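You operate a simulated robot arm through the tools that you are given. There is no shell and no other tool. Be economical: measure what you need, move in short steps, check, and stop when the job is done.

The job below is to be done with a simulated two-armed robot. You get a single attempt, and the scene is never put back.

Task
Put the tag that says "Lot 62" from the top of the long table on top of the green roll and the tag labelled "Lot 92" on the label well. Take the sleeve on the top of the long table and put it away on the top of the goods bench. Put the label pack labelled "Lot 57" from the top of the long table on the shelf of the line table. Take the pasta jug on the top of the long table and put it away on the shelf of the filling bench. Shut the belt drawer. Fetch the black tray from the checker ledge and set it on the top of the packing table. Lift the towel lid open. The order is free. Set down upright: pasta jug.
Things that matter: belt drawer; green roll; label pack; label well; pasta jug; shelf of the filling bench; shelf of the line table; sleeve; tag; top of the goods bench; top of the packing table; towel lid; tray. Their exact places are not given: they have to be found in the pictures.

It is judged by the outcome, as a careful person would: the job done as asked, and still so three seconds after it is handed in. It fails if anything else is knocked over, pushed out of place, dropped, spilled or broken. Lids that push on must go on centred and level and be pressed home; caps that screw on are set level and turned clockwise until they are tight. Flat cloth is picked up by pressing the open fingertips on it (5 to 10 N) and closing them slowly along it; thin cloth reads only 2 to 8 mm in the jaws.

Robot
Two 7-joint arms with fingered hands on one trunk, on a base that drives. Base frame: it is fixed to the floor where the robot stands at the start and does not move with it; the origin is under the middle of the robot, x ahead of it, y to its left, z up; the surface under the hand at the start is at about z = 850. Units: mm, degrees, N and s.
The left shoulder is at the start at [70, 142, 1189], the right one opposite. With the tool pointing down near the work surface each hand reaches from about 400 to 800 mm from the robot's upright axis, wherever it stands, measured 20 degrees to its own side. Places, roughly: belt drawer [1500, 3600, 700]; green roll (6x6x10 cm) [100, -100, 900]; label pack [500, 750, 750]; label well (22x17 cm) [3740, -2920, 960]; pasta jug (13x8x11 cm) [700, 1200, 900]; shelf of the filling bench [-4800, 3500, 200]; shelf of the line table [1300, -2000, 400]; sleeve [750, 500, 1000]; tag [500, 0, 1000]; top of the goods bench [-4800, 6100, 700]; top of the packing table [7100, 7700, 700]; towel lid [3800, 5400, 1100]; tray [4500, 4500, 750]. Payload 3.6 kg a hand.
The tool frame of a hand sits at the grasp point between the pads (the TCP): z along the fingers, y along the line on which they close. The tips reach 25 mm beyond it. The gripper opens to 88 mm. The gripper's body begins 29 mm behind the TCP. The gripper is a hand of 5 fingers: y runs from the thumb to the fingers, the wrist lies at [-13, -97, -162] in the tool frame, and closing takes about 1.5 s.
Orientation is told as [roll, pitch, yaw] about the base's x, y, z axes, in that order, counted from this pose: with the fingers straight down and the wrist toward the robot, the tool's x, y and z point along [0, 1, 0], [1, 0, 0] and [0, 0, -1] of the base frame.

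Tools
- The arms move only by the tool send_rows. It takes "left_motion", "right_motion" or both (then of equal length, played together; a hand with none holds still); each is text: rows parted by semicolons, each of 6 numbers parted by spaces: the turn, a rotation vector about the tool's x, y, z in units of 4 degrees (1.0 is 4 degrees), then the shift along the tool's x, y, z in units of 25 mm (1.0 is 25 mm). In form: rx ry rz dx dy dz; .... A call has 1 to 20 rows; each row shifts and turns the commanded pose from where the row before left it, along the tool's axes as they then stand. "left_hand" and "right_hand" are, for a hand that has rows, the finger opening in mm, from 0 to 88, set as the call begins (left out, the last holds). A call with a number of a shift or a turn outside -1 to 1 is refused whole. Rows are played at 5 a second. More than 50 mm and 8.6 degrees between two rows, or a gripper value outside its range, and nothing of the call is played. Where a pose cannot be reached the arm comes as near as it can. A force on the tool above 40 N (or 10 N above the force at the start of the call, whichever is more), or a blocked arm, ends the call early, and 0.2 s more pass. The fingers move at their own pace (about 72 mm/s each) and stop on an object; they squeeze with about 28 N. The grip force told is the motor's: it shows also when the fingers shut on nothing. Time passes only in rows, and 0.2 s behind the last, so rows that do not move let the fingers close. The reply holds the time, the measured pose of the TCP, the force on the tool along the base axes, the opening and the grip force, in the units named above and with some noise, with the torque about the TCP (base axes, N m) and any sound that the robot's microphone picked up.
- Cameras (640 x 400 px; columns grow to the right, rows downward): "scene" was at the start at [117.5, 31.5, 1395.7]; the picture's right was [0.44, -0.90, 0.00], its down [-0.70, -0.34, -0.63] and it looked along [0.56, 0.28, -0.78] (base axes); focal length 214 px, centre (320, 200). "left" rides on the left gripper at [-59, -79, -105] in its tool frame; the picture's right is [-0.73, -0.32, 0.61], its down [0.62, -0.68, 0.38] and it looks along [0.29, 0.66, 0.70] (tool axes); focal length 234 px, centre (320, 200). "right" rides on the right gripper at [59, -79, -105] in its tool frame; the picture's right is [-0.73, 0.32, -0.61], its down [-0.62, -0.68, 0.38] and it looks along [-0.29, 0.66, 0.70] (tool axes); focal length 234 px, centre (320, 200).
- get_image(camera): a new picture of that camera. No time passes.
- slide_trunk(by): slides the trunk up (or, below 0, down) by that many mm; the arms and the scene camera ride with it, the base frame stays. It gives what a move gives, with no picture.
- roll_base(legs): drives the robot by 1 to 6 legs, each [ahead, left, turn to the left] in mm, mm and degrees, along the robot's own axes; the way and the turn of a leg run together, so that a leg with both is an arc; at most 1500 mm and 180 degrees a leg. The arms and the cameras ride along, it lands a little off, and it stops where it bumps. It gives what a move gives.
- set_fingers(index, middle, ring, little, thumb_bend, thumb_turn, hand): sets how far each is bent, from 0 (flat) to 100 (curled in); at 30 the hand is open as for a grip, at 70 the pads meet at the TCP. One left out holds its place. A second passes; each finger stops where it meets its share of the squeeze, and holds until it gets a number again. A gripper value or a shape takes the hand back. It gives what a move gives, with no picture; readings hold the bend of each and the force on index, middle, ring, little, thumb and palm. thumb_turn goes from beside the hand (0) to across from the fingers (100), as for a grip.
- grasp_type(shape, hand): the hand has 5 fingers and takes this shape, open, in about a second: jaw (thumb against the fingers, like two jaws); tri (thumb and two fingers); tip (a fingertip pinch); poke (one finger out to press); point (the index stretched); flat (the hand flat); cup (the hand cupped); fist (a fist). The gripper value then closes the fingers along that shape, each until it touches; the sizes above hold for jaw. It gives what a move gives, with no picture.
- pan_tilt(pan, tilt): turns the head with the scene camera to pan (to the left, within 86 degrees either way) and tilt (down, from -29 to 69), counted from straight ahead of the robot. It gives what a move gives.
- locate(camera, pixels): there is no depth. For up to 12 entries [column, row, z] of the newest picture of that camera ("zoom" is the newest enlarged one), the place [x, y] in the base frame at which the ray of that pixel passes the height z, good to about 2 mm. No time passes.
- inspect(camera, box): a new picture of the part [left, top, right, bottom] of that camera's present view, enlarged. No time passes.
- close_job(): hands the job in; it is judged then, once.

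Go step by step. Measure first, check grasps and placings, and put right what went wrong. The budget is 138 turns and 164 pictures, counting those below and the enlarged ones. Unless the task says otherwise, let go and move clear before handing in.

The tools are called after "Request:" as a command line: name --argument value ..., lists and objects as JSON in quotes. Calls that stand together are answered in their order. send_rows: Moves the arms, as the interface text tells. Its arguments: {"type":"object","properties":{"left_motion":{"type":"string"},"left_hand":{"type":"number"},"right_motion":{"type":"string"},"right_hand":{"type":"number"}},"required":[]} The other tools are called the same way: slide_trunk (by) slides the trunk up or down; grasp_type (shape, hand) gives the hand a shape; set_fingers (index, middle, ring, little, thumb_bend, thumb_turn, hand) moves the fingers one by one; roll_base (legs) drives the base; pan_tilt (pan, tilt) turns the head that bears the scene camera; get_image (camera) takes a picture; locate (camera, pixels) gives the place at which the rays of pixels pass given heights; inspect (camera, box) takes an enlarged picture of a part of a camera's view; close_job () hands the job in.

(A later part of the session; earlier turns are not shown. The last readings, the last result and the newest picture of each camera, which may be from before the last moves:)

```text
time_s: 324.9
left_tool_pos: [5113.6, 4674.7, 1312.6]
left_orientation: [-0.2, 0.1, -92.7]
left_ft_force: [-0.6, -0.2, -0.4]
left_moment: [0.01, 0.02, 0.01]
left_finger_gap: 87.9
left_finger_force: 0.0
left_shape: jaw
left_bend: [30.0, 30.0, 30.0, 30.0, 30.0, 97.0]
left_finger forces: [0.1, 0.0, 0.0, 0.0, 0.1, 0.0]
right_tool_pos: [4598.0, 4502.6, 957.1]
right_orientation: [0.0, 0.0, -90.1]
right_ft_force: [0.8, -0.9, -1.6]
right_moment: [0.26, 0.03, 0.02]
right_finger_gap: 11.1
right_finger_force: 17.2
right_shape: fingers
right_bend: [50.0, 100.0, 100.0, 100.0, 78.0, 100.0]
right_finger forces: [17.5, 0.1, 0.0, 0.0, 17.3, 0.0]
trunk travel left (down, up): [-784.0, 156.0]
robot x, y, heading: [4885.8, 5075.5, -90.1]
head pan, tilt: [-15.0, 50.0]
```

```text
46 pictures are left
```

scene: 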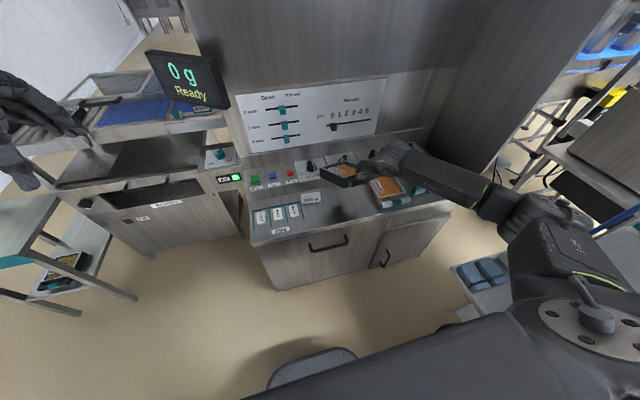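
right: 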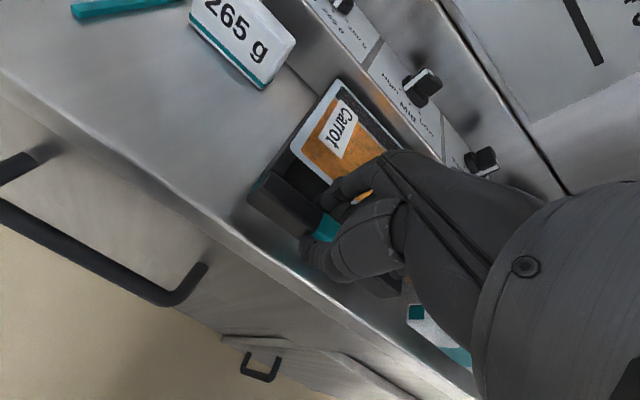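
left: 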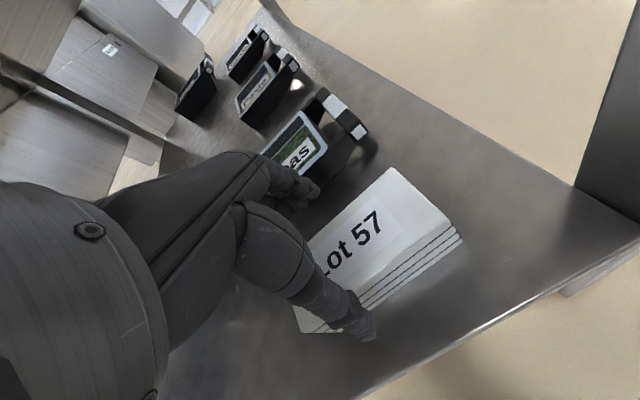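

The tray is up and nothing else moved. I drive to the packing table: back out, face +x, go up to y≈7450 at x≈5800.

Request:
roll_base --legs '[[-450, 0, 0], [0, 0, 90], [900, 0, 0], [0, 1450, 0], [0, 450, 0]]'

Request:
pan_tilt --pan -12 --tilt 35

Request:
get_image --camera "scene"

```text
time_s: 344.9
left_tool_pos: [6174.5, 7661.1, 1311.8]
left_orientation: [0.0, 0.0, -2.1]
left_ft_force: [0.8, 0.0, 0.2]
left_moment: [0.02, -0.01, 0.02]
left_finger_gap: 88.2
left_finger_force: 0.0
left_shape: jaw
left_bend: [30.0, 30.0, 30.0, 30.0, 30.0, 97.0]
left_finger forces: [0.0, 0.0, 0.1, 0.1, 0.1, 0.0]
right_tool_pos: [6351.1, 7146.2, 957.6]
right_orientation: [0.0, 0.1, 0.4]
right_ft_force: [0.2, -0.8, -2.6]
right_moment: [-0.06, 0.28, 0.0]
right_finger_gap: 10.4
right_finger_force: 16.9
right_shape: fingers
right_bend: [50.0, 100.0, 100.0, 100.0, 78.0, 100.0]
right_finger forces: [17.3, 0.0, 0.0, 0.0, 17.0, 0.1]
trunk travel left (down, up): [-784.0, 156.0]
robot x, y, heading: [5772.8, 7427.5, 0.8]
head pan, tilt: [-15.0, 50.0]
```

```text
time_s: 345.7
left_tool_pos: [6173.3, 7660.9, 1312.3]
left_orientation: [-0.2, 0.0, -2.0]
left_ft_force: [-0.5, 0.1, 0.0]
left_moment: [0.03, 0.03, 0.03]
left_finger_gap: 87.8
left_finger_force: 0.0
left_shape: jaw
left_bend: [30.0, 30.0, 30.0, 30.0, 30.0, 97.0]
left_finger forces: [0.1, 0.0, 0.1, 0.1, 0.1, 0.1]
right_tool_pos: [6350.2, 7147.9, 958.2]
right_orientation: [-0.2, 0.0, 0.5]
right_ft_force: [-1.1, 0.3, -2.3]
right_moment: [-0.05, 0.26, 0.0]
right_finger_gap: 10.4
right_finger_force: 16.9
right_shape: fingers
right_bend: [50.0, 100.0, 100.0, 100.0, 78.0, 100.0]
right_finger forces: [17.2, 0.0, 0.0, 0.0, 16.7, 0.0]
trunk travel left (down, up): [-784.0, 156.0]
robot x, y, heading: [5772.9, 7430.0, 0.4]
head pan, tilt: [-12.0, 35.0]
```

```text
45 pictures are left
```

scene: 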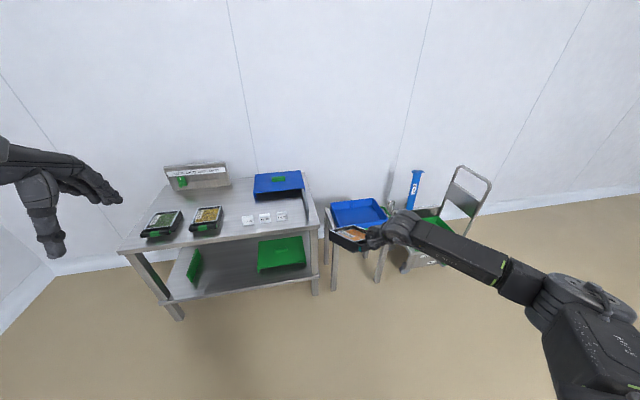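

The packing table is at (220,215) with two trays and three tiles. I locate free space on its top.

Request:
locate --camera "scene" --pixels '[[120, 252, 750], [318, 224, 750], [308, 180, 750], [208, 234, 750], [225, 218, 750], [248, 222, 750], [284, 218, 750], [265, 196, 750], [303, 194, 750], [175, 318, 0], [315, 292, 0]]'

Request:
inspect --camera "scene" --box '[110, 150, 350, 300]'

```text
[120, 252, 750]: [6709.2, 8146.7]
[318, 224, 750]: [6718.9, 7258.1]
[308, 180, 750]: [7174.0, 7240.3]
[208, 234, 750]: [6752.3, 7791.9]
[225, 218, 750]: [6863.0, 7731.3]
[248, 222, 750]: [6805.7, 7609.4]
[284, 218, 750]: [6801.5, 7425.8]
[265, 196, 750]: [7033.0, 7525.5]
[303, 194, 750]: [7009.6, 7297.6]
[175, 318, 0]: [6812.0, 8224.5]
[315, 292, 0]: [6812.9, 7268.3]
```

```text
2.67 times, centred on (230, 225) of scene
```

zoom: 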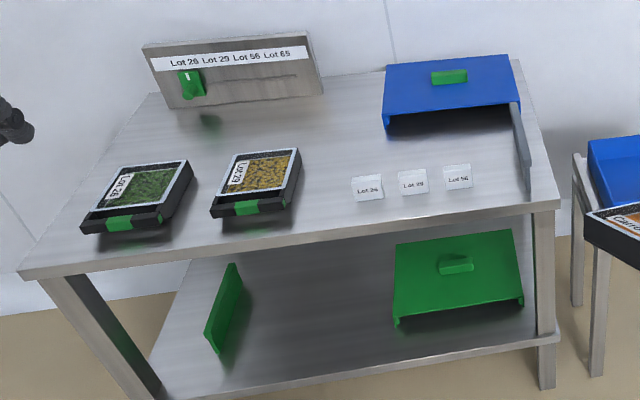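

Top z is about 690. The free spot is between the "Lot 29" tray and the blue box (zoom (340,140)). I drive left 440 and ahead 540, then re-measure.

Request:
roll_base --legs '[[0, 440, 0], [520, 0, 0]]'

Request:
pan_tilt --pan -15 --tilt 50

Request:
get_image --camera "scene"

```text
time_s: 351.0
left_tool_pos: [6688.4, 8100.9, 1312.8]
left_orientation: [-0.1, -0.1, -2.3]
left_ft_force: [0.3, 0.3, 0.5]
left_moment: [-0.02, -0.03, 0.01]
left_finger_gap: 87.6
left_finger_force: 0.0
left_shape: jaw
left_bend: [30.0, 30.0, 30.0, 30.0, 30.0, 97.0]
left_finger forces: [0.1, 0.0, 0.0, 0.0, 0.0, 0.1]
right_tool_pos: [6863.9, 7586.9, 957.8]
right_orientation: [0.0, -0.1, 0.2]
right_ft_force: [0.5, -0.9, -2.1]
right_moment: [-0.08, 0.24, -0.01]
right_finger_gap: 10.5
right_finger_force: 17.1
right_shape: fingers
right_bend: [50.0, 100.0, 100.0, 100.0, 78.0, 100.0]
right_finger forces: [17.1, 0.1, 0.0, 0.0, 16.8, 0.0]
trunk travel left (down, up): [-784.0, 156.0]
robot x, y, heading: [6290.3, 7870.3, 0.4]
head pan, tilt: [-12.0, 35.0]
```

```text
time_s: 351.8
left_tool_pos: [6690.4, 8102.9, 1313.3]
left_orientation: [-0.2, 0.0, -2.3]
left_ft_force: [0.0, -0.5, 0.0]
left_moment: [0.0, -0.01, -0.01]
left_finger_gap: 87.8
left_finger_force: 0.0
left_shape: jaw
left_bend: [30.0, 30.0, 30.0, 30.0, 30.0, 97.0]
left_finger forces: [0.0, 0.1, 0.0, 0.1, 0.1, 0.1]
right_tool_pos: [6865.0, 7588.6, 957.8]
right_orientation: [0.0, 0.1, 0.3]
right_ft_force: [-0.9, 0.8, -2.8]
right_moment: [-0.03, 0.28, 0.02]
right_finger_gap: 10.4
right_finger_force: 16.8
right_shape: fingers
right_bend: [50.0, 100.0, 100.0, 100.0, 78.0, 100.0]
right_finger forces: [17.1, 0.1, 0.0, 0.0, 16.9, 0.0]
trunk travel left (down, up): [-784.0, 156.0]
robot x, y, heading: [6290.8, 7876.1, 0.4]
head pan, tilt: [-15.0, 50.0]
```

```text
43 pictures are left
```

scene: 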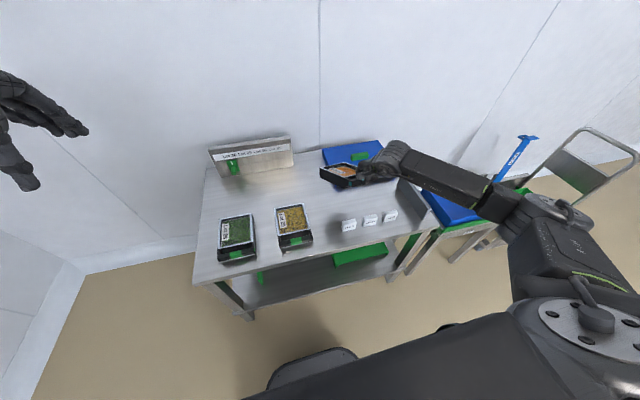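

Request:
locate --camera "scene" --pixels '[[303, 207, 720], [313, 247, 700], [342, 231, 690], [357, 216, 710], [335, 185, 690], [197, 285, 690], [400, 262, 690], [250, 320, 0], [322, 152, 800], [208, 168, 690], [325, 195, 690]]'

Request:
inspect --camera "scene" --box '[270, 130, 430, 260]'

```text
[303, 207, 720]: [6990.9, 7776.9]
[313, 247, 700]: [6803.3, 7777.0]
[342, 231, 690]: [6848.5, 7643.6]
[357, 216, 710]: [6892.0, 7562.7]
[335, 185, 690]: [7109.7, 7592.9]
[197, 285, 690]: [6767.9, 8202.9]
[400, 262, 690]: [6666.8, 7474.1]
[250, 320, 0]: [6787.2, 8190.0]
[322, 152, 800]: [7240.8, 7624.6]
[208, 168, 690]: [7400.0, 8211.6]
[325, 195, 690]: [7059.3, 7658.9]
```

```text
3.08 times, centred on (350, 195) of scene
```

zoom: 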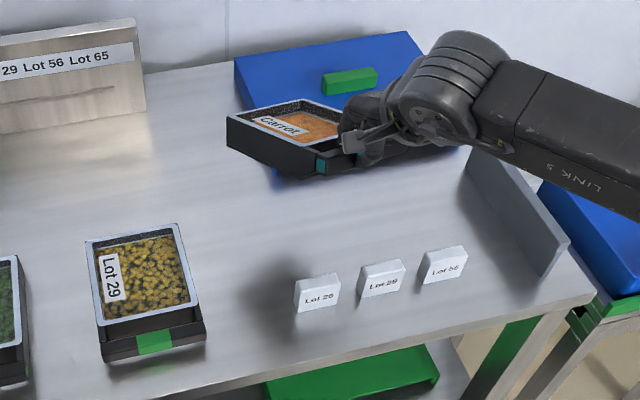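

I get exact coordinates of the chosen centre and its neighbours at table height.

Request:
locate --camera "zoom" --pixels '[[205, 170, 700], [147, 112, 700], [278, 182, 700], [100, 235, 730], [178, 225, 730], [205, 335, 715], [298, 300, 700], [300, 288, 725]]'

```text
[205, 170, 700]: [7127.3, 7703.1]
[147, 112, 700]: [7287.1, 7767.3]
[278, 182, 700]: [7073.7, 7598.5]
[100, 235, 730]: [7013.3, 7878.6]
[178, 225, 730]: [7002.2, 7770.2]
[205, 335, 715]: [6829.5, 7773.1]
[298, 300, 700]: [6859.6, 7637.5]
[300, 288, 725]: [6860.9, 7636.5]
```

Free column is y≈7605–7765. I move the tray over (TCP 6951,7693), then lower the trunk to just above the table.

Request:
send_rows --right_motion "0 0 0 0.832 0.688 0; 0 0 0 0.832 0.688 0; 0 0 0 0.832 0.688 0; 0 0 0 0.832 0.688 0; 0 0 0 0.832 0.688 0; 0 0 0 0 0 0"

Request:
slide_trunk --by -165

Request:
inspect --camera "scene" --box '[240, 90, 420, 240]'

```text
time_s: 353.1
left_tool_pos: [6688.4, 8100.6, 1313.1]
left_orientation: [-0.1, -0.1, -2.3]
left_ft_force: [-0.2, -0.8, -0.4]
left_moment: [-0.01, -0.01, 0.01]
left_finger_gap: 87.8
left_finger_force: 0.0
left_shape: jaw
left_bend: [30.0, 30.0, 30.0, 30.0, 30.0, 97.0]
left_finger forces: [0.1, 0.0, 0.1, 0.0, 0.1, 0.1]
right_tool_pos: [6950.1, 7693.2, 957.1]
right_orientation: [0.0, -0.2, 0.3]
right_ft_force: [-0.2, -1.3, -2.5]
right_moment: [-0.08, 0.27, -0.02]
right_finger_gap: 10.4
right_finger_force: 16.9
right_shape: fingers
right_bend: [50.0, 100.0, 100.0, 100.0, 78.0, 100.0]
right_finger forces: [17.3, 0.1, 0.0, 0.0, 17.0, 0.0]
trunk travel left (down, up): [-784.0, 156.0]
robot x, y, heading: [6286.8, 7871.9, 0.3]
head pan, tilt: [-15.0, 50.0]
```

```text
time_s: 355.0
left_tool_pos: [6689.0, 8103.5, 1149.1]
left_orientation: [-0.1, -0.2, -2.2]
left_ft_force: [1.5, 0.0, 0.6]
left_moment: [-0.01, 0.01, 0.02]
left_finger_gap: 87.7
left_finger_force: 0.1
left_shape: jaw
left_bend: [30.0, 30.0, 30.0, 30.0, 30.0, 97.0]
left_finger forces: [0.0, 0.0, 0.0, 0.0, 0.1, 0.0]
right_tool_pos: [6949.0, 7692.6, 793.0]
right_orientation: [0.0, 0.0, 0.2]
right_ft_force: [0.1, 1.6, -1.0]
right_moment: [-0.05, -0.02, 0.05]
right_finger_gap: 10.1
right_finger_force: 13.9
right_shape: fingers
right_bend: [50.0, 100.0, 100.0, 100.0, 78.0, 100.0]
right_finger forces: [14.6, 0.1, 0.0, 0.0, 13.5, 0.1]
trunk travel left (down, up): [-619.0, 321.0]
robot x, y, heading: [6287.4, 7871.3, 0.5]
head pan, tilt: [-15.0, 50.0]
```

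```text
2.67 times, centred on (330, 165) of scene
```

zoom: 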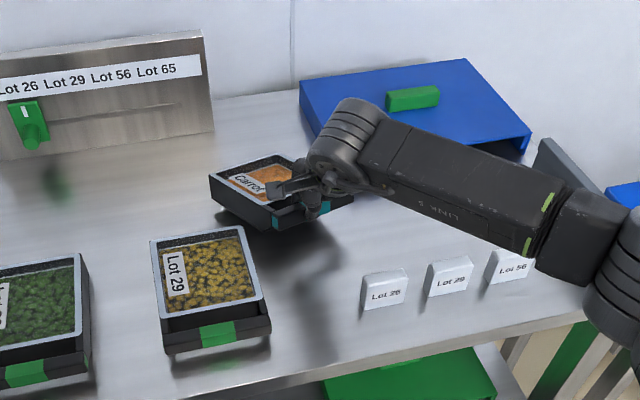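

Contact seems near (moment dropped), and the tray has yawed a bit in the pinch but its spot is free. I lift 8 mm, shift 12 mm to the right away from the Lot 29 tray, and lower stepwise.

Request:
slide_trunk --by 10

Request:
send_rows --right_motion "0 0 0 -0.5 0.2 0; 0 0 0 0 0 0"

Request:
slide_trunk --by -15

Request:
slide_trunk --by -8

Request:
inspect --camera "scene" --box '[270, 110, 390, 200]'

```text
time_s: 355.6
left_tool_pos: [6689.4, 8102.3, 1158.8]
left_orientation: [-0.1, 0.0, -2.3]
left_ft_force: [0.1, -0.3, 0.2]
left_moment: [-0.03, -0.02, -0.02]
left_finger_gap: 88.2
left_finger_force: 0.0
left_shape: jaw
left_bend: [30.0, 30.0, 30.0, 30.0, 30.0, 97.0]
left_finger forces: [0.0, 0.1, 0.0, 0.0, 0.1, 0.0]
right_tool_pos: [6948.0, 7693.1, 803.1]
right_orientation: [0.0, -0.1, 0.3]
right_ft_force: [-0.3, 0.7, -1.6]
right_moment: [-0.06, 0.11, 0.02]
right_finger_gap: 10.4
right_finger_force: 15.5
right_shape: fingers
right_bend: [50.0, 100.0, 100.0, 100.0, 78.0, 100.0]
right_finger forces: [15.7, 0.0, 0.1, 0.0, 15.2, 0.1]
trunk travel left (down, up): [-629.0, 311.0]
robot x, y, heading: [6288.6, 7875.3, 0.4]
head pan, tilt: [-15.0, 50.0]
```

```text
time_s: 356.2
left_tool_pos: [6689.4, 8102.4, 1157.7]
left_orientation: [-0.3, 0.0, -2.3]
left_ft_force: [0.7, -0.1, 0.2]
left_moment: [-0.01, 0.01, -0.01]
left_finger_gap: 87.9
left_finger_force: 0.1
left_shape: jaw
left_bend: [30.0, 30.0, 30.0, 30.0, 30.0, 97.0]
left_finger forces: [0.0, 0.0, 0.1, 0.0, 0.1, 0.0]
right_tool_pos: [6955.2, 7681.4, 802.3]
right_orientation: [-0.1, 0.0, 0.3]
right_ft_force: [0.0, 0.7, -2.1]
right_moment: [-0.02, 0.08, 0.04]
right_finger_gap: 10.1
right_finger_force: 15.0
right_shape: fingers
right_bend: [50.0, 100.0, 100.0, 100.0, 78.0, 100.0]
right_finger forces: [15.4, 0.0, 0.1, 0.0, 14.6, 0.0]
trunk travel left (down, up): [-629.0, 311.0]
robot x, y, heading: [6286.2, 7873.3, 0.6]
head pan, tilt: [-15.0, 50.0]
```

```text
time_s: 356.8
left_tool_pos: [6689.3, 8102.1, 1142.0]
left_orientation: [-0.3, -0.1, -2.2]
left_ft_force: [0.2, 1.2, -0.7]
left_moment: [-0.01, -0.03, 0.02]
left_finger_gap: 88.0
left_finger_force: 0.0
left_shape: jaw
left_bend: [30.0, 30.0, 30.0, 30.0, 30.0, 97.0]
left_finger forces: [0.0, 0.0, 0.0, 0.0, 0.1, 0.0]
right_tool_pos: [6953.5, 7680.2, 787.6]
right_orientation: [0.0, -0.1, 0.2]
right_ft_force: [0.3, 0.1, -1.3]
right_moment: [-0.05, -0.01, 0.05]
right_finger_gap: 10.2
right_finger_force: 14.1
right_shape: fingers
right_bend: [50.0, 100.0, 100.0, 100.0, 78.0, 100.0]
right_finger forces: [14.4, 0.1, 0.0, 0.0, 13.4, 0.1]
trunk travel left (down, up): [-614.0, 326.0]
robot x, y, heading: [6286.5, 7872.6, 0.4]
head pan, tilt: [-15.0, 50.0]
```

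```text
time_s: 357.4
left_tool_pos: [6688.5, 8103.0, 1134.0]
left_orientation: [-0.3, -0.1, -2.2]
left_ft_force: [0.9, 0.5, -0.1]
left_moment: [-0.01, 0.02, 0.02]
left_finger_gap: 87.9
left_finger_force: 0.1
left_shape: jaw
left_bend: [30.0, 30.0, 30.0, 30.0, 30.0, 97.0]
left_finger forces: [0.0, 0.0, 0.0, 0.0, 0.0, 0.1]
right_tool_pos: [6955.6, 7680.4, 780.0]
right_orientation: [-0.1, -0.1, 0.4]
right_ft_force: [0.9, 0.2, -1.5]
right_moment: [-0.07, -0.04, 0.07]
right_finger_gap: 9.9
right_finger_force: 13.9
right_shape: fingers
right_bend: [50.0, 100.0, 100.0, 100.0, 78.0, 100.0]
right_finger forces: [14.1, 0.0, 0.1, 0.0, 13.1, 0.1]
trunk travel left (down, up): [-606.0, 334.0]
robot x, y, heading: [6289.8, 7871.8, 0.7]
head pan, tilt: [-15.0, 50.0]
```

```text
4.44 times, centred on (330, 155) of scene
```

zoom: 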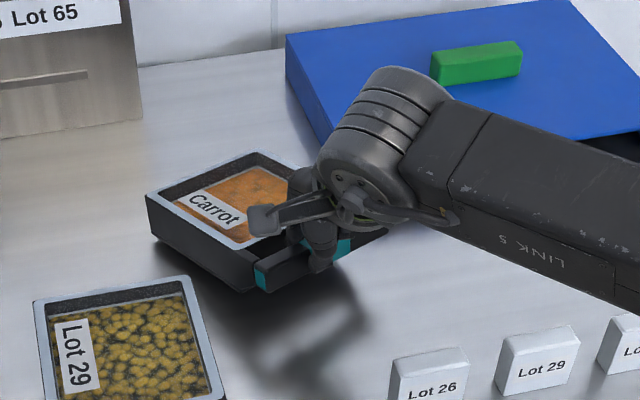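

The far end rests; the near end is still up. I keep lowering in steps.

Request:
slide_trunk --by -15

Request:
slide_trunk --by -10

Request:
inspect --camera "scene" --box '[270, 110, 390, 200]'

```text
time_s: 358.0
left_tool_pos: [6688.5, 8103.0, 1119.1]
left_orientation: [-0.3, -0.1, -2.2]
left_ft_force: [0.1, 0.0, 0.2]
left_moment: [0.01, 0.01, 0.01]
left_finger_gap: 87.8
left_finger_force: 0.2
left_shape: jaw
left_bend: [30.0, 30.0, 30.0, 30.0, 30.0, 97.0]
left_finger forces: [0.0, 0.1, 0.1, 0.1, 0.0, 0.0]
right_tool_pos: [6954.3, 7680.5, 764.5]
right_orientation: [0.0, -0.1, 0.3]
right_ft_force: [0.2, -0.3, -1.2]
right_moment: [0.03, -0.11, 0.02]
right_finger_gap: 9.9
right_finger_force: 13.0
right_shape: fingers
right_bend: [50.0, 100.0, 100.0, 100.0, 78.0, 100.0]
right_finger forces: [13.4, 0.0, 0.0, 0.1, 12.6, 0.0]
trunk travel left (down, up): [-591.0, 349.0]
robot x, y, heading: [6288.0, 7870.1, 0.8]
head pan, tilt: [-15.0, 50.0]
```

```text
time_s: 358.6
left_tool_pos: [6688.1, 8102.0, 1109.4]
left_orientation: [-0.3, -0.1, -2.2]
left_ft_force: [-0.4, 0.2, -0.1]
left_moment: [-0.01, 0.01, -0.01]
left_finger_gap: 87.9
left_finger_force: 0.0
left_shape: jaw
left_bend: [30.0, 30.0, 30.0, 30.0, 30.0, 97.0]
left_finger forces: [0.0, 0.1, 0.1, 0.0, 0.0, 0.1]
right_tool_pos: [6954.3, 7680.0, 755.5]
right_orientation: [0.0, -0.1, 0.3]
right_ft_force: [0.5, 0.2, -0.6]
right_moment: [0.05, -0.18, 0.01]
right_finger_gap: 10.1
right_finger_force: 12.7
right_shape: fingers
right_bend: [50.0, 100.0, 100.0, 100.0, 78.0, 100.0]
right_finger forces: [13.2, 0.1, 0.1, 0.1, 12.3, 0.0]
trunk travel left (down, up): [-581.0, 359.0]
robot x, y, heading: [6285.2, 7874.8, 0.3]
head pan, tilt: [-15.0, 50.0]
```

```text
4.44 times, centred on (330, 155) of scene
```

zoom: 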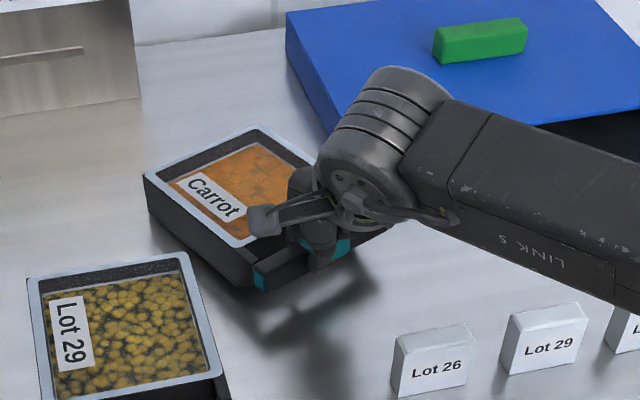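

I lower 10 mm more, then release by returning thumb and index to their insertion opening and lift straight up.

Request:
slide_trunk --by -11

Request:
set_fingers --hand "right" --thumb_bend 55 --index 52

Request:
slide_trunk --by 120

Request:
get_image --camera "scene"

```text
time_s: 359.2
left_tool_pos: [6688.6, 8103.1, 1099.5]
left_orientation: [-0.2, -0.1, -2.2]
left_ft_force: [0.2, 0.6, -0.4]
left_moment: [0.01, -0.02, 0.02]
left_finger_gap: 87.8
left_finger_force: 0.1
left_shape: jaw
left_bend: [30.0, 30.0, 30.0, 30.0, 30.0, 97.0]
left_finger forces: [0.0, 0.0, 0.0, 0.1, 0.0, 0.0]
right_tool_pos: [6954.1, 7680.0, 744.5]
right_orientation: [-0.1, 0.0, 0.2]
right_ft_force: [0.9, -0.6, 0.6]
right_moment: [0.09, -0.2, 0.01]
right_finger_gap: 10.4
right_finger_force: 13.3
right_shape: fingers
right_bend: [50.0, 100.0, 100.0, 100.0, 77.0, 100.0]
right_finger forces: [13.3, 0.0, 0.1, 0.1, 13.0, 0.0]
trunk travel left (down, up): [-570.0, 370.0]
robot x, y, heading: [6287.6, 7872.4, 0.5]
head pan, tilt: [-15.0, 50.0]
```

```text
time_s: 360.2
left_tool_pos: [6688.9, 8102.8, 1099.2]
left_orientation: [-0.1, -0.1, -2.4]
left_ft_force: [0.4, 0.2, 0.5]
left_moment: [-0.03, 0.02, -0.01]
left_finger_gap: 88.0
left_finger_force: 0.1
left_shape: jaw
left_bend: [30.0, 30.0, 30.0, 30.0, 30.0, 97.0]
left_finger forces: [0.1, 0.1, 0.0, 0.1, 0.0, 0.0]
right_tool_pos: [6954.7, 7679.9, 743.0]
right_orientation: [0.0, -0.2, 0.4]
right_ft_force: [0.7, -0.2, 1.0]
right_moment: [-0.03, 0.0, -0.01]
right_finger_gap: 34.5
right_finger_force: 0.0
right_shape: fingers
right_bend: [51.0, 100.0, 100.0, 100.0, 55.0, 100.0]
right_finger forces: [0.7, 0.1, 0.1, 0.0, 0.0, 0.0]
trunk travel left (down, up): [-570.0, 370.0]
robot x, y, heading: [6288.7, 7871.7, 0.4]
head pan, tilt: [-15.0, 50.0]
```

```text
time_s: 361.7
left_tool_pos: [6689.8, 8102.8, 1219.2]
left_orientation: [-0.2, -0.1, -2.3]
left_ft_force: [-0.1, 0.3, 0.3]
left_moment: [-0.01, 0.02, 0.03]
left_finger_gap: 87.7
left_finger_force: 0.0
left_shape: jaw
left_bend: [30.0, 30.0, 30.0, 30.0, 30.0, 97.0]
left_finger forces: [0.0, 0.0, 0.1, 0.0, 0.1, 0.1]
right_tool_pos: [6954.9, 7680.3, 863.7]
right_orientation: [0.0, -0.1, 0.3]
right_ft_force: [-0.2, -0.1, 1.0]
right_moment: [-0.01, 0.03, 0.0]
right_finger_gap: 33.7
right_finger_force: 0.0
right_shape: fingers
right_bend: [52.0, 100.0, 100.0, 100.0, 55.0, 100.0]
right_finger forces: [0.0, 0.1, 0.1, 0.1, 0.0, 0.0]
trunk travel left (down, up): [-690.0, 250.0]
robot x, y, heading: [6285.7, 7873.7, 0.6]
head pan, tilt: [-15.0, 50.0]
```

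```text
38 pictures are left
```

scene: 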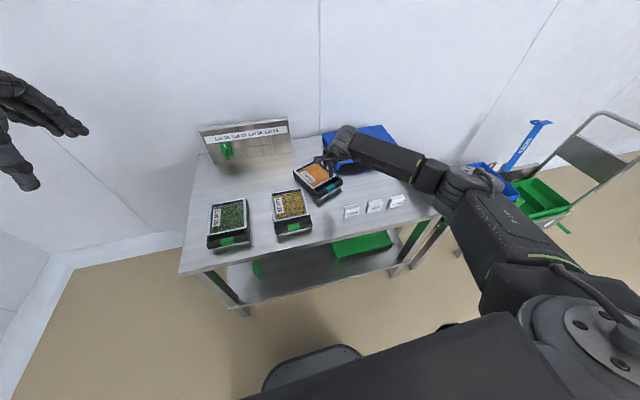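

The tray stands on the packing table. Next the towel lid: I drive back, down to y≈5950, face -x and look toward the pillar's north side.

Request:
roll_base --legs '[[-700, 0, 0], [0, -1450, 0], [0, -450, 0], [0, 0, 179.5], [700, 0, 0]]'

Request:
grasp_type --hand "right" --shape "jaw"

Request:
pan_tilt --pan 15 --tilt 20

Request:
get_image --camera "scene"

```text
time_s: 385.5
left_tool_pos: [4472.3, 5760.6, 1218.3]
left_orientation: [-0.3, -0.1, 176.1]
left_ft_force: [-0.5, 0.6, 0.0]
left_moment: [0.0, 0.01, 0.04]
left_finger_gap: 88.2
left_finger_force: 0.1
left_shape: jaw
left_bend: [30.0, 30.0, 30.0, 30.0, 30.0, 97.0]
left_finger forces: [0.0, 0.0, 0.1, 0.0, 0.0, 0.1]
right_tool_pos: [4219.7, 6190.7, 864.5]
right_orientation: [0.0, -0.1, 178.6]
right_ft_force: [-1.1, 0.2, -0.8]
right_moment: [-0.01, 0.0, 0.01]
right_finger_gap: 33.8
right_finger_force: 0.1
right_shape: fingers
right_bend: [52.0, 100.0, 100.0, 100.0, 55.0, 100.0]
right_finger forces: [0.0, 0.1, 0.0, 0.1, 0.0, 0.0]
trunk travel left (down, up): [-690.0, 250.0]
robot x, y, heading: [4878.7, 5979.5, 178.8]
head pan, tilt: [-15.0, 50.0]
```

```text
time_s: 386.4
left_tool_pos: [4471.1, 5761.3, 1219.5]
left_orientation: [-0.2, -0.2, 176.0]
left_ft_force: [0.7, 0.1, 0.3]
left_moment: [-0.03, 0.01, -0.02]
left_finger_gap: 87.7
left_finger_force: 0.1
left_shape: jaw
left_bend: [30.0, 30.0, 30.0, 30.0, 30.0, 97.0]
left_finger forces: [0.0, 0.0, 0.1, 0.0, 0.0, 0.1]
right_tool_pos: [4218.4, 6189.8, 862.9]
right_orientation: [0.0, 0.0, 178.6]
right_ft_force: [-0.4, 0.0, 0.1]
right_moment: [0.0, 0.0, -0.02]
right_finger_gap: 87.4
right_finger_force: 0.2
right_shape: jaw
right_bend: [30.0, 30.0, 30.0, 30.0, 30.0, 98.0]
right_finger forces: [0.0, 0.1, 0.0, 0.0, 0.0, 0.0]
trunk travel left (down, up): [-690.0, 250.0]
robot x, y, heading: [4878.8, 5977.2, 178.8]
head pan, tilt: [-15.0, 50.0]
```

```text
time_s: 387.4
left_tool_pos: [4471.3, 5760.7, 1219.6]
left_orientation: [-0.2, -0.1, 176.0]
left_ft_force: [0.4, 1.1, -0.5]
left_moment: [0.0, -0.01, 0.02]
left_finger_gap: 88.1
left_finger_force: 0.0
left_shape: jaw
left_bend: [30.0, 30.0, 30.0, 30.0, 30.0, 97.0]
left_finger forces: [0.0, 0.1, 0.0, 0.0, 0.0, 0.0]
right_tool_pos: [4218.2, 6190.1, 865.1]
right_orientation: [0.0, -0.1, 178.6]
right_ft_force: [0.7, 0.2, 1.0]
right_moment: [0.01, -0.03, 0.01]
right_finger_gap: 87.4
right_finger_force: 0.1
right_shape: jaw
right_bend: [30.0, 30.0, 30.0, 30.0, 30.0, 98.0]
right_finger forces: [0.1, 0.0, 0.0, 0.1, 0.0, 0.0]
trunk travel left (down, up): [-690.0, 250.0]
robot x, y, heading: [4881.3, 5982.2, 178.5]
head pan, tilt: [15.0, 20.0]
```

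```text
37 pictures are left
```

scene: 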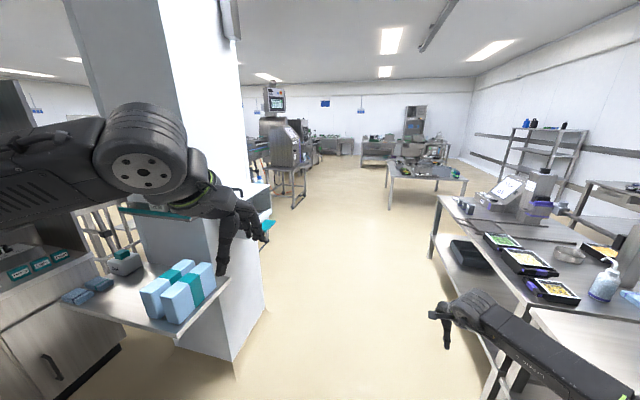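

The towel box is hidden behind my left hand. I raise and retract the right hand, drive ahead 900, and turn to face the pillar's north side.

Request:
send_rows --right_motion "0 0 0 0 -0.7 -0.95; 0 0 0 0 -0.7 -0.95; 0 0 0 0 -0.7 -0.95; 0 0 0 0 -0.7 -0.95; 0 0 0 0 -0.7 -0.95; 0 0 0 0 -0.7 -0.95; 0 0 0 0 -0.7 -0.95; 0 0 0 0 -0.7 -0.95; 0 0 0 0 -0.7 -0.95; 0 0 0 0 -0.7 -0.95; 0 0 0 0 -0.7 -0.95; 0 0 0 0 -0.7 -0.95; 0 0 0 0 -0.7 -0.95; 0 0 0 0 -0.7 -0.95"

Request:
roll_base --legs '[[900, 0, 0], [0, 0, 91]]'

Request:
pan_tilt --pan -8 --tilt 35

Request:
get_image --camera "scene"

```text
time_s: 390.4
left_tool_pos: [4472.2, 5759.7, 1219.3]
left_orientation: [-0.3, -0.1, 175.9]
left_ft_force: [0.1, 0.6, -0.2]
left_moment: [0.0, -0.01, -0.04]
left_finger_gap: 87.8
left_finger_force: 0.1
left_shape: jaw
left_bend: [30.0, 30.0, 30.0, 30.0, 30.0, 97.0]
left_finger forces: [0.0, 0.0, 0.0, 0.1, 0.0, 0.0]
right_tool_pos: [4465.2, 6184.2, 1197.1]
right_orientation: [-0.1, -0.1, 178.5]
right_ft_force: [0.6, 0.0, 0.5]
right_moment: [0.0, 0.02, 0.02]
right_finger_gap: 87.7
right_finger_force: 0.0
right_shape: jaw
right_bend: [30.0, 30.0, 30.0, 30.0, 30.0, 98.0]
right_finger forces: [0.0, 0.0, 0.0, 0.1, 0.0, 0.0]
trunk travel left (down, up): [-690.0, 250.0]
robot x, y, heading: [4878.1, 5976.2, 178.8]
head pan, tilt: [15.0, 20.0]
```

```text
time_s: 398.9
left_tool_pos: [4205.0, 5595.3, 1219.3]
left_orientation: [-0.2, -0.1, -93.1]
left_ft_force: [1.0, 0.7, 0.0]
left_moment: [-0.03, 0.0, 0.03]
left_finger_gap: 87.9
left_finger_force: 0.1
left_shape: jaw
left_bend: [30.0, 30.0, 30.0, 30.0, 30.0, 97.0]
left_finger forces: [0.1, 0.0, 0.1, 0.0, 0.1, 0.0]
right_tool_pos: [3780.5, 5582.2, 1195.5]
right_orientation: [0.0, -0.1, -90.7]
right_ft_force: [0.2, -0.4, -0.3]
right_moment: [0.0, 0.0, 0.01]
right_finger_gap: 87.8
right_finger_force: 0.1
right_shape: jaw
right_bend: [30.0, 30.0, 30.0, 30.0, 30.0, 98.0]
right_finger forces: [0.1, 0.0, 0.0, 0.0, 0.0, 0.0]
trunk travel left (down, up): [-690.0, 250.0]
robot x, y, heading: [3978.0, 6000.8, -90.5]
head pan, tilt: [15.0, 20.0]
```

```text
time_s: 399.8
left_tool_pos: [4204.8, 5595.9, 1218.0]
left_orientation: [-0.3, -0.1, -93.1]
left_ft_force: [0.1, -0.3, 0.3]
left_moment: [0.0, 0.02, -0.01]
left_finger_gap: 87.9
left_finger_force: 0.0
left_shape: jaw
left_bend: [30.0, 30.0, 30.0, 30.0, 30.0, 97.0]
left_finger forces: [0.0, 0.0, 0.0, 0.1, 0.0, 0.1]
right_tool_pos: [3781.0, 5581.0, 1196.1]
right_orientation: [0.0, -0.2, -90.6]
right_ft_force: [-1.1, -0.3, 0.0]
right_moment: [-0.02, 0.02, -0.02]
right_finger_gap: 87.6
right_finger_force: 0.0
right_shape: jaw
right_bend: [30.0, 30.0, 30.0, 30.0, 30.0, 98.0]
right_finger forces: [0.0, 0.0, 0.1, 0.0, 0.0, 0.0]
trunk travel left (down, up): [-690.0, 250.0]
robot x, y, heading: [3979.7, 5997.2, -90.4]
head pan, tilt: [-8.0, 35.0]
```

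```text
36 pictures are left
```

scene: 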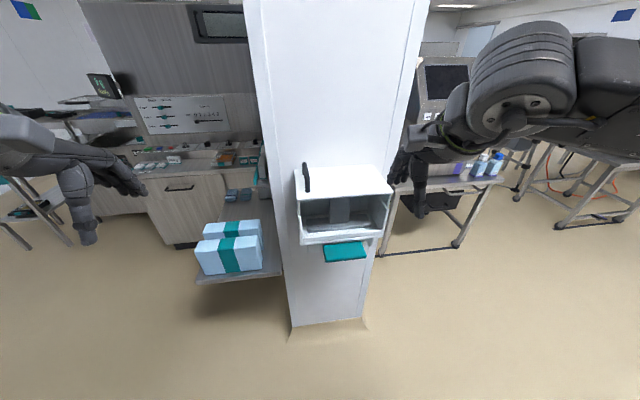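

Request:
inspect --camera "scene" --box '[280, 150, 408, 270]'

Request:
locate --camera "zoom" --pixels '[[115, 70, 1150], [135, 130, 1120], [90, 155, 1100], [90, 155, 1150], [405, 150, 1100], [110, 60, 1100], [370, 60, 1100], [120, 40, 1150]]'

```text
3.33 times, centred on (344, 210) of scene
```

zoom: 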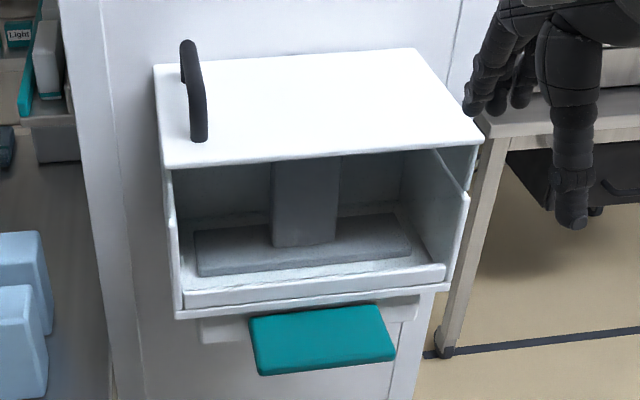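

```text
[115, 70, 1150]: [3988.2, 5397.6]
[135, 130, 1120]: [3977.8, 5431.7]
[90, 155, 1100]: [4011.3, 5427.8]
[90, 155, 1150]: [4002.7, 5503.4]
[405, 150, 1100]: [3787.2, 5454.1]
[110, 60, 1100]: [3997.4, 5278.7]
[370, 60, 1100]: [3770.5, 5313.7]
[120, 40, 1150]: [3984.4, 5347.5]
```

The lid is a top panel (z≈1095, x 3735–3958) with an arch handle along y near its +x edge, so it hinges at the -x edge. I'll come from the east, facing -x; I raise the left hand and reposition.

Request:
send_rows --left_motion "0 0 0 0 -0.2 -0.95; 0 0 0 0 -0.2 -0.95; 0 0 0 0 -0.2 -0.95; 0 0 0 0 -0.2 -0.95; 0 0 0 0 -0.2 -0.95; 0 0 0 0 -0.2 -0.95; 0 0 0 0 -0.2 -0.95; 0 0 0 0 -0.2 -0.95"

Request:
roll_base --legs '[[0, 590, 0], [0, 0, -90], [0, 770, 0]]'

Request:
pan_tilt --pan -18 --tilt 40

Request:
get_image --camera "scene"

```text
time_s: 401.6
left_tool_pos: [4173.0, 5561.4, 1365.3]
left_orientation: [-0.2, -0.1, -93.2]
left_ft_force: [0.4, 1.3, -0.3]
left_moment: [-0.01, 0.01, 0.02]
left_finger_gap: 87.9
left_finger_force: 0.1
left_shape: jaw
left_bend: [30.0, 30.0, 30.0, 30.0, 30.0, 97.0]
left_finger forces: [0.0, 0.0, 0.0, 0.0, 0.0, 0.0]
left hand out of reach, approached as far as the arm can: row 3, 4, 5, 6, 7, 8
right_tool_pos: [3779.8, 5582.3, 1196.2]
right_orientation: [0.0, -0.1, -90.6]
right_ft_force: [0.3, 0.1, 0.9]
right_moment: [-0.01, -0.03, -0.02]
right_finger_gap: 87.7
right_finger_force: 0.1
right_shape: jaw
right_bend: [30.0, 30.0, 30.0, 30.0, 30.0, 98.0]
right_finger forces: [0.0, 0.0, 0.0, 0.0, 0.0, 0.0]
trunk travel left (down, up): [-690.0, 250.0]
robot x, y, heading: [3981.1, 6001.0, -90.7]
head pan, tilt: [-8.0, 35.0]
```

```text
time_s: 412.4
left_tool_pos: [4176.7, 5016.8, 1365.8]
left_orientation: [-0.2, -0.2, 180.0]
left_ft_force: [-0.3, 0.7, -0.1]
left_moment: [-0.02, 0.0, -0.02]
left_finger_gap: 87.9
left_finger_force: 0.1
left_shape: jaw
left_bend: [30.0, 30.0, 30.0, 30.0, 30.0, 97.0]
left_finger forces: [0.0, 0.0, 0.1, 0.0, 0.0, 0.0]
right_tool_pos: [4175.4, 5408.7, 1195.3]
right_orientation: [-0.1, -0.1, -177.5]
right_ft_force: [0.0, 0.2, 1.0]
right_moment: [-0.03, 0.0, -0.01]
right_finger_gap: 87.7
right_finger_force: 0.0
right_shape: jaw
right_bend: [30.0, 30.0, 30.0, 30.0, 30.0, 98.0]
right_finger forces: [0.0, 0.0, 0.0, 0.0, 0.1, 0.1]
trunk travel left (down, up): [-690.0, 250.0]
robot x, y, heading: [4599.6, 5233.6, -177.2]
head pan, tilt: [-8.0, 35.0]
```

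```text
time_s: 413.2
left_tool_pos: [4176.7, 5015.2, 1364.7]
left_orientation: [-0.3, 0.0, 179.9]
left_ft_force: [-0.6, 0.4, 0.4]
left_moment: [0.02, -0.02, -0.01]
left_finger_gap: 87.9
left_finger_force: 0.1
left_shape: jaw
left_bend: [30.0, 30.0, 30.0, 30.0, 30.0, 97.0]
left_finger forces: [0.1, 0.0, 0.1, 0.0, 0.0, 0.1]
right_tool_pos: [4174.8, 5408.4, 1196.7]
right_orientation: [0.0, -0.1, -177.6]
right_ft_force: [-0.8, -0.4, 0.0]
right_moment: [-0.03, 0.01, 0.02]
right_finger_gap: 87.6
right_finger_force: 0.0
right_shape: jaw
right_bend: [30.0, 30.0, 30.0, 30.0, 30.0, 98.0]
right_finger forces: [0.1, 0.0, 0.1, 0.0, 0.0, 0.1]
trunk travel left (down, up): [-690.0, 250.0]
robot x, y, heading: [4600.4, 5229.3, -177.2]
head pan, tilt: [-18.0, 40.0]
```

```text
34 pictures are left
```

scene: 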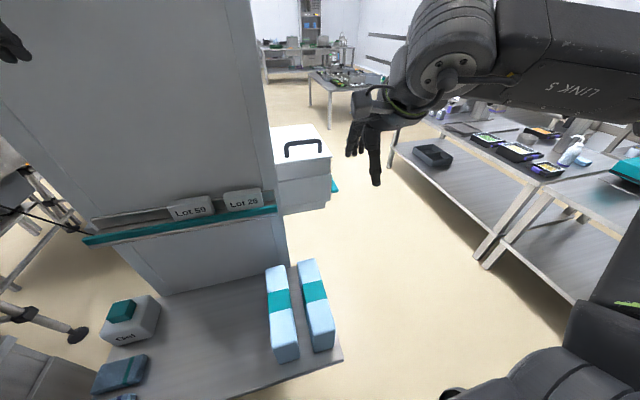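

Request:
inspect --camera "scene" --box '[260, 115, 356, 175]'

Request:
locate --camera "zoom" --pixels '[[180, 190, 1135], [395, 180, 1135], [180, 290, 1095], [400, 270, 1095], [90, 360, 1095], [470, 290, 1095], [60, 90, 1095], [420, 60, 1095], [290, 185, 1135], [290, 185, 1125]]'

```text
6.67 times, centred on (308, 145) of scene
```

zoom: 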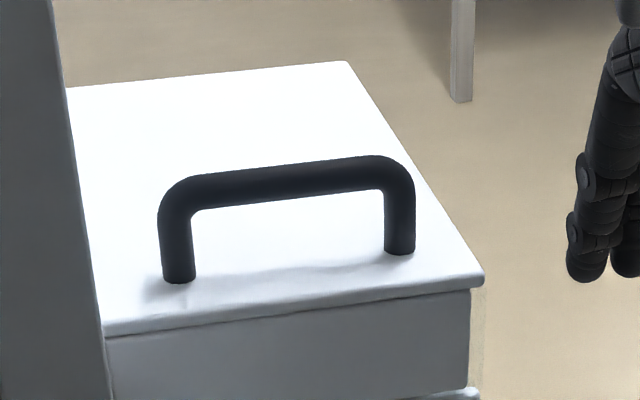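

```text
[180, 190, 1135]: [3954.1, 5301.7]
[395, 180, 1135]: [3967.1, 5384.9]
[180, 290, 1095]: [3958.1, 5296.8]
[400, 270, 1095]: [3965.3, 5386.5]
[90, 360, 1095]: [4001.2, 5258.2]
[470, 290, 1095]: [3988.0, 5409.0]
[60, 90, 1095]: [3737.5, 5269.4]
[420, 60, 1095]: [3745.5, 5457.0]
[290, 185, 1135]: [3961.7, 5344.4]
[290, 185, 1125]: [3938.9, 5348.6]
```

Handle bar centre ≈ (3942,5345,1124), lid at z≈1086. I tilt the hand 44° (fingers forward-down) and move to the approach point 120 mm back along that line.

Request:
send_rows --right_motion "-1 0 0 0 0 0; -1 0 0 0 0 0; -1 0 0 0 0 0; -1 0 0 0 0 0; -1 0 0 0 0 0; -1 0 0 0 0 0; -1 0 0 0 0 0; -1 0 0 0 0 0; -1 0 0 0 0 0; -1 0 0 0 0 0; -1 0 0 0 0 0; 0 0 0 0.42 0.753 0.642; 0 0 0 0.42 0.753 0.642; 0 0 0 0.42 0.753 0.642; 0 0 0 0.42 0.753 0.642; 0 0 0 0.42 0.753 0.642; 0 0 0 0.42 0.753 0.642; 0 0 0 0 0 0" --right_hand 44

Request:
inspect --camera "scene" --box '[260, 90, 400, 180]'

```text
time_s: 417.0
left_tool_pos: [4177.2, 5014.8, 1365.6]
left_orientation: [-0.3, -0.2, 179.9]
left_ft_force: [-1.0, -0.9, 0.2]
left_moment: [-0.01, -0.02, 0.04]
left_finger_gap: 87.7
left_finger_force: 0.0
left_shape: jaw
left_bend: [30.0, 30.0, 30.0, 30.0, 30.0, 97.0]
left_finger forces: [0.0, 0.0, 0.0, 0.1, 0.1, 0.0]
right_tool_pos: [3984.8, 5336.4, 1233.9]
right_orientation: [-0.1, -44.2, -177.5]
right_ft_force: [-0.1, 0.1, 0.1]
right_moment: [0.03, 0.01, -0.02]
right_finger_gap: 44.3
right_finger_force: 0.1
right_shape: jaw
right_bend: [74.0, 44.0, 41.0, 41.0, 69.0, 100.0]
right_finger forces: [0.0, 0.0, 0.0, 0.0, 0.0, 0.0]
right hand out of reach, approached as far as the arm can: row 7, 8, 9, 10, 11
trunk travel left (down, up): [-690.0, 250.0]
robot x, y, heading: [4601.8, 5232.1, -177.2]
head pan, tilt: [-18.0, 40.0]
```

```text
4.44 times, centred on (330, 135) of scene
```

zoom: 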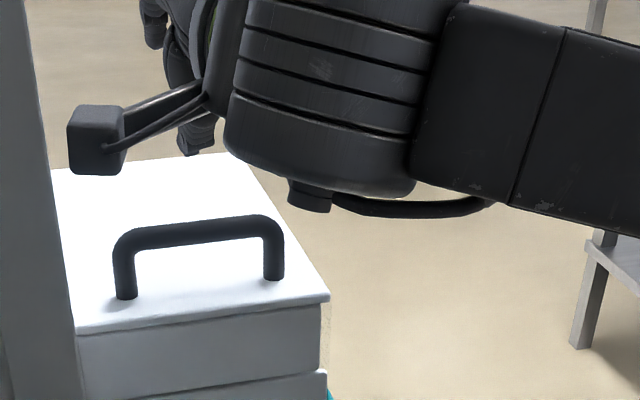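

I correct onto the approach line and advance 85 mm toward the bar.

Request:
send_rows --right_motion "0 0 0 -0.12 -0.63 -0.15; 0 0 0 -0.12 -0.63 -0.15; 0 0 0 -0.12 -0.63 -0.15; 0 0 0 0 0 0.7; 0 0 0 0 0 0.7; 0 0 0 0 0 0.7; 0 0 0 0 0 0.7; 0 0 0 0 0 0.6; 0 0 0 0 0 0"

Request:
get_image --camera "right"

```text
time_s: 419.0
left_tool_pos: [4176.6, 5015.7, 1365.7]
left_orientation: [-0.2, -0.2, 179.9]
left_ft_force: [-0.1, 0.0, 0.2]
left_moment: [-0.02, 0.02, 0.0]
left_finger_gap: 87.9
left_finger_force: 0.1
left_shape: jaw
left_bend: [30.0, 30.0, 30.0, 30.0, 30.0, 97.0]
left_finger forces: [0.1, 0.0, 0.0, 0.1, 0.1, 0.0]
right_tool_pos: [3969.9, 5344.3, 1149.4]
right_orientation: [0.0, -44.2, -177.6]
right_ft_force: [0.8, -0.1, -0.2]
right_moment: [-0.01, -0.02, -0.01]
right_finger_gap: 44.6
right_finger_force: 0.0
right_shape: jaw
right_bend: [74.0, 44.0, 41.0, 41.0, 69.0, 100.0]
right_finger forces: [0.0, 0.0, 0.1, 0.1, 0.1, 0.0]
trunk travel left (down, up): [-690.0, 250.0]
robot x, y, heading: [4601.9, 5234.1, -177.2]
head pan, tilt: [-18.0, 40.0]
```

```text
31 pictures are left
```

right: 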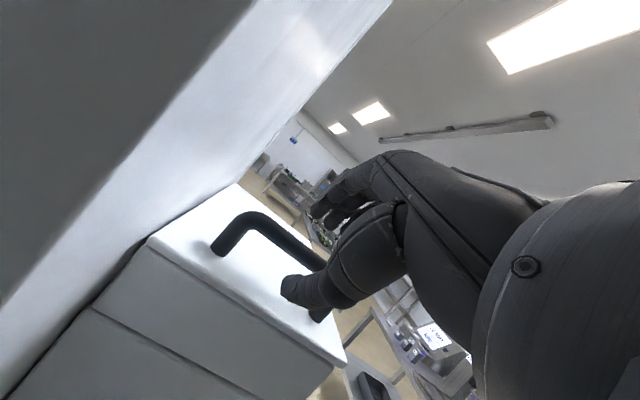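

Thumb is below and in front of the bar, fingers above. I advance 25 mm more and close.

Request:
send_rows --right_motion "0 0 0 0 0 0.5; 0 0 0 0 0 0.5; 0 0 0 0 0 0"

Request:
send_rows --right_motion "0 0 0 0 0 0; 0 0 0 0 0 0; 0 0 0 0 0 0; 0 0 0 0 0 0; 0 0 0 0 0 0; 0 0 0 0 0 0" --right_hand 8

Request:
get_image --camera "right"

```text
time_s: 419.8
left_tool_pos: [4176.8, 5016.0, 1364.8]
left_orientation: [-0.2, -0.1, 179.9]
left_ft_force: [-1.1, -0.2, -0.5]
left_moment: [0.0, -0.01, 0.0]
left_finger_gap: 87.8
left_finger_force: 0.0
left_shape: jaw
left_bend: [30.0, 30.0, 30.0, 30.0, 30.0, 97.0]
left_finger forces: [0.0, 0.0, 0.1, 0.0, 0.0, 0.0]
right_tool_pos: [3951.5, 5343.6, 1130.3]
right_orientation: [0.0, -44.1, -177.6]
right_ft_force: [-0.4, -0.8, -0.2]
right_moment: [0.01, 0.0, -0.04]
right_finger_gap: 44.3
right_finger_force: 0.0
right_shape: jaw
right_bend: [74.0, 44.0, 41.0, 41.0, 69.0, 100.0]
right_finger forces: [0.0, 0.0, 0.0, 0.0, 0.0, 0.1]
trunk travel left (down, up): [-690.0, 250.0]
robot x, y, heading: [4599.1, 5227.5, -177.3]
head pan, tilt: [-18.0, 40.0]
```

```text
time_s: 421.2
left_tool_pos: [4176.4, 5015.0, 1364.7]
left_orientation: [-0.3, -0.2, 179.9]
left_ft_force: [-0.5, -0.3, -0.5]
left_moment: [-0.01, -0.02, -0.04]
left_finger_gap: 88.3
left_finger_force: 0.0
left_shape: jaw
left_bend: [30.0, 30.0, 30.0, 30.0, 30.0, 97.0]
left_finger forces: [0.0, 0.0, 0.0, 0.0, 0.0, 0.1]
right_tool_pos: [3953.0, 5343.5, 1130.6]
right_orientation: [-0.1, -44.1, -177.5]
right_ft_force: [-7.9, 0.7, 14.5]
right_moment: [0.1, 0.4, 0.0]
right_finger_gap: 9.8
right_finger_force: 0.1
right_shape: jaw
right_bend: [54.0, 59.0, 59.0, 62.0, 73.0, 100.0]
right_finger forces: [5.8, 5.9, 4.9, 0.0, 0.1, 0.1]
trunk travel left (down, up): [-690.0, 250.0]
robot x, y, heading: [4602.4, 5231.5, -177.4]
head pan, tilt: [-18.0, 40.0]
```

```text
30 pictures are left
```

right: 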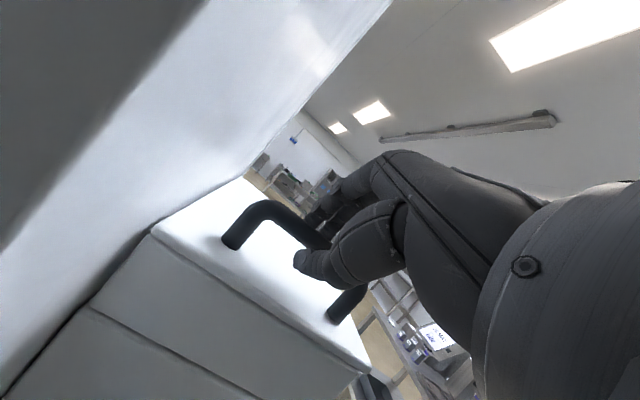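

The fingers hold the bar from above and the thumb hooks below. I close fully and lift along the hinge arc to ~15°.

Request:
send_rows --right_motion "0 0 0 0 0 0; 0 0 0 0 0 0; 0 0 0 0 0 0; 0 0 0 0 0.64 -0.34; 0 0 0 0 0.64 -0.34; 0 0 0 0 0.64 -0.34; 0 0 0 0 0 0" --right_hand 0

Request:
inspect --camera "scene" --box '[240, 70, 400, 190]'

```text
time_s: 422.8
left_tool_pos: [4177.4, 5015.4, 1364.7]
left_orientation: [-0.1, 0.0, 179.9]
left_ft_force: [-0.3, 0.3, 0.7]
left_moment: [0.0, 0.01, 0.01]
left_finger_gap: 87.8
left_finger_force: 0.1
left_shape: jaw
left_bend: [30.0, 30.0, 30.0, 30.0, 30.0, 97.0]
left_finger forces: [0.0, 0.0, 0.0, 0.0, 0.0, 0.1]
right_tool_pos: [3935.7, 5342.3, 1180.6]
right_orientation: [0.0, -44.2, -177.5]
right_ft_force: [0.8, -0.6, -0.7]
right_moment: [0.01, 0.01, 0.0]
right_finger_gap: 5.0
right_finger_force: 28.4
right_shape: jaw
right_bend: [73.0, 59.0, 71.0, 63.0, 72.0, 100.0]
right_finger forces: [0.0, 0.1, 0.0, 0.1, 0.0, 0.0]
trunk travel left (down, up): [-690.0, 250.0]
robot x, y, heading: [4602.1, 5228.9, -177.1]
head pan, tilt: [-18.0, 40.0]
```

```text
3.33 times, centred on (320, 130) of scene
```

zoom: 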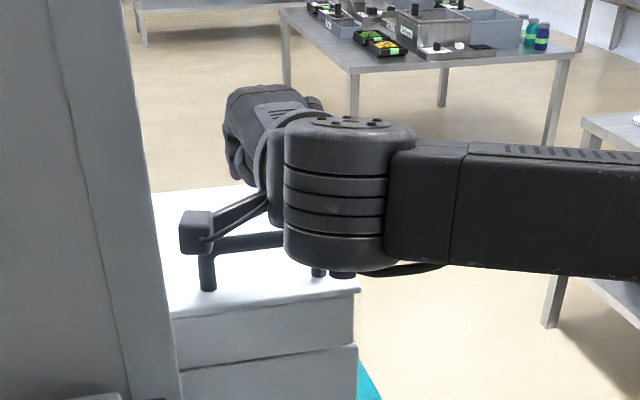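

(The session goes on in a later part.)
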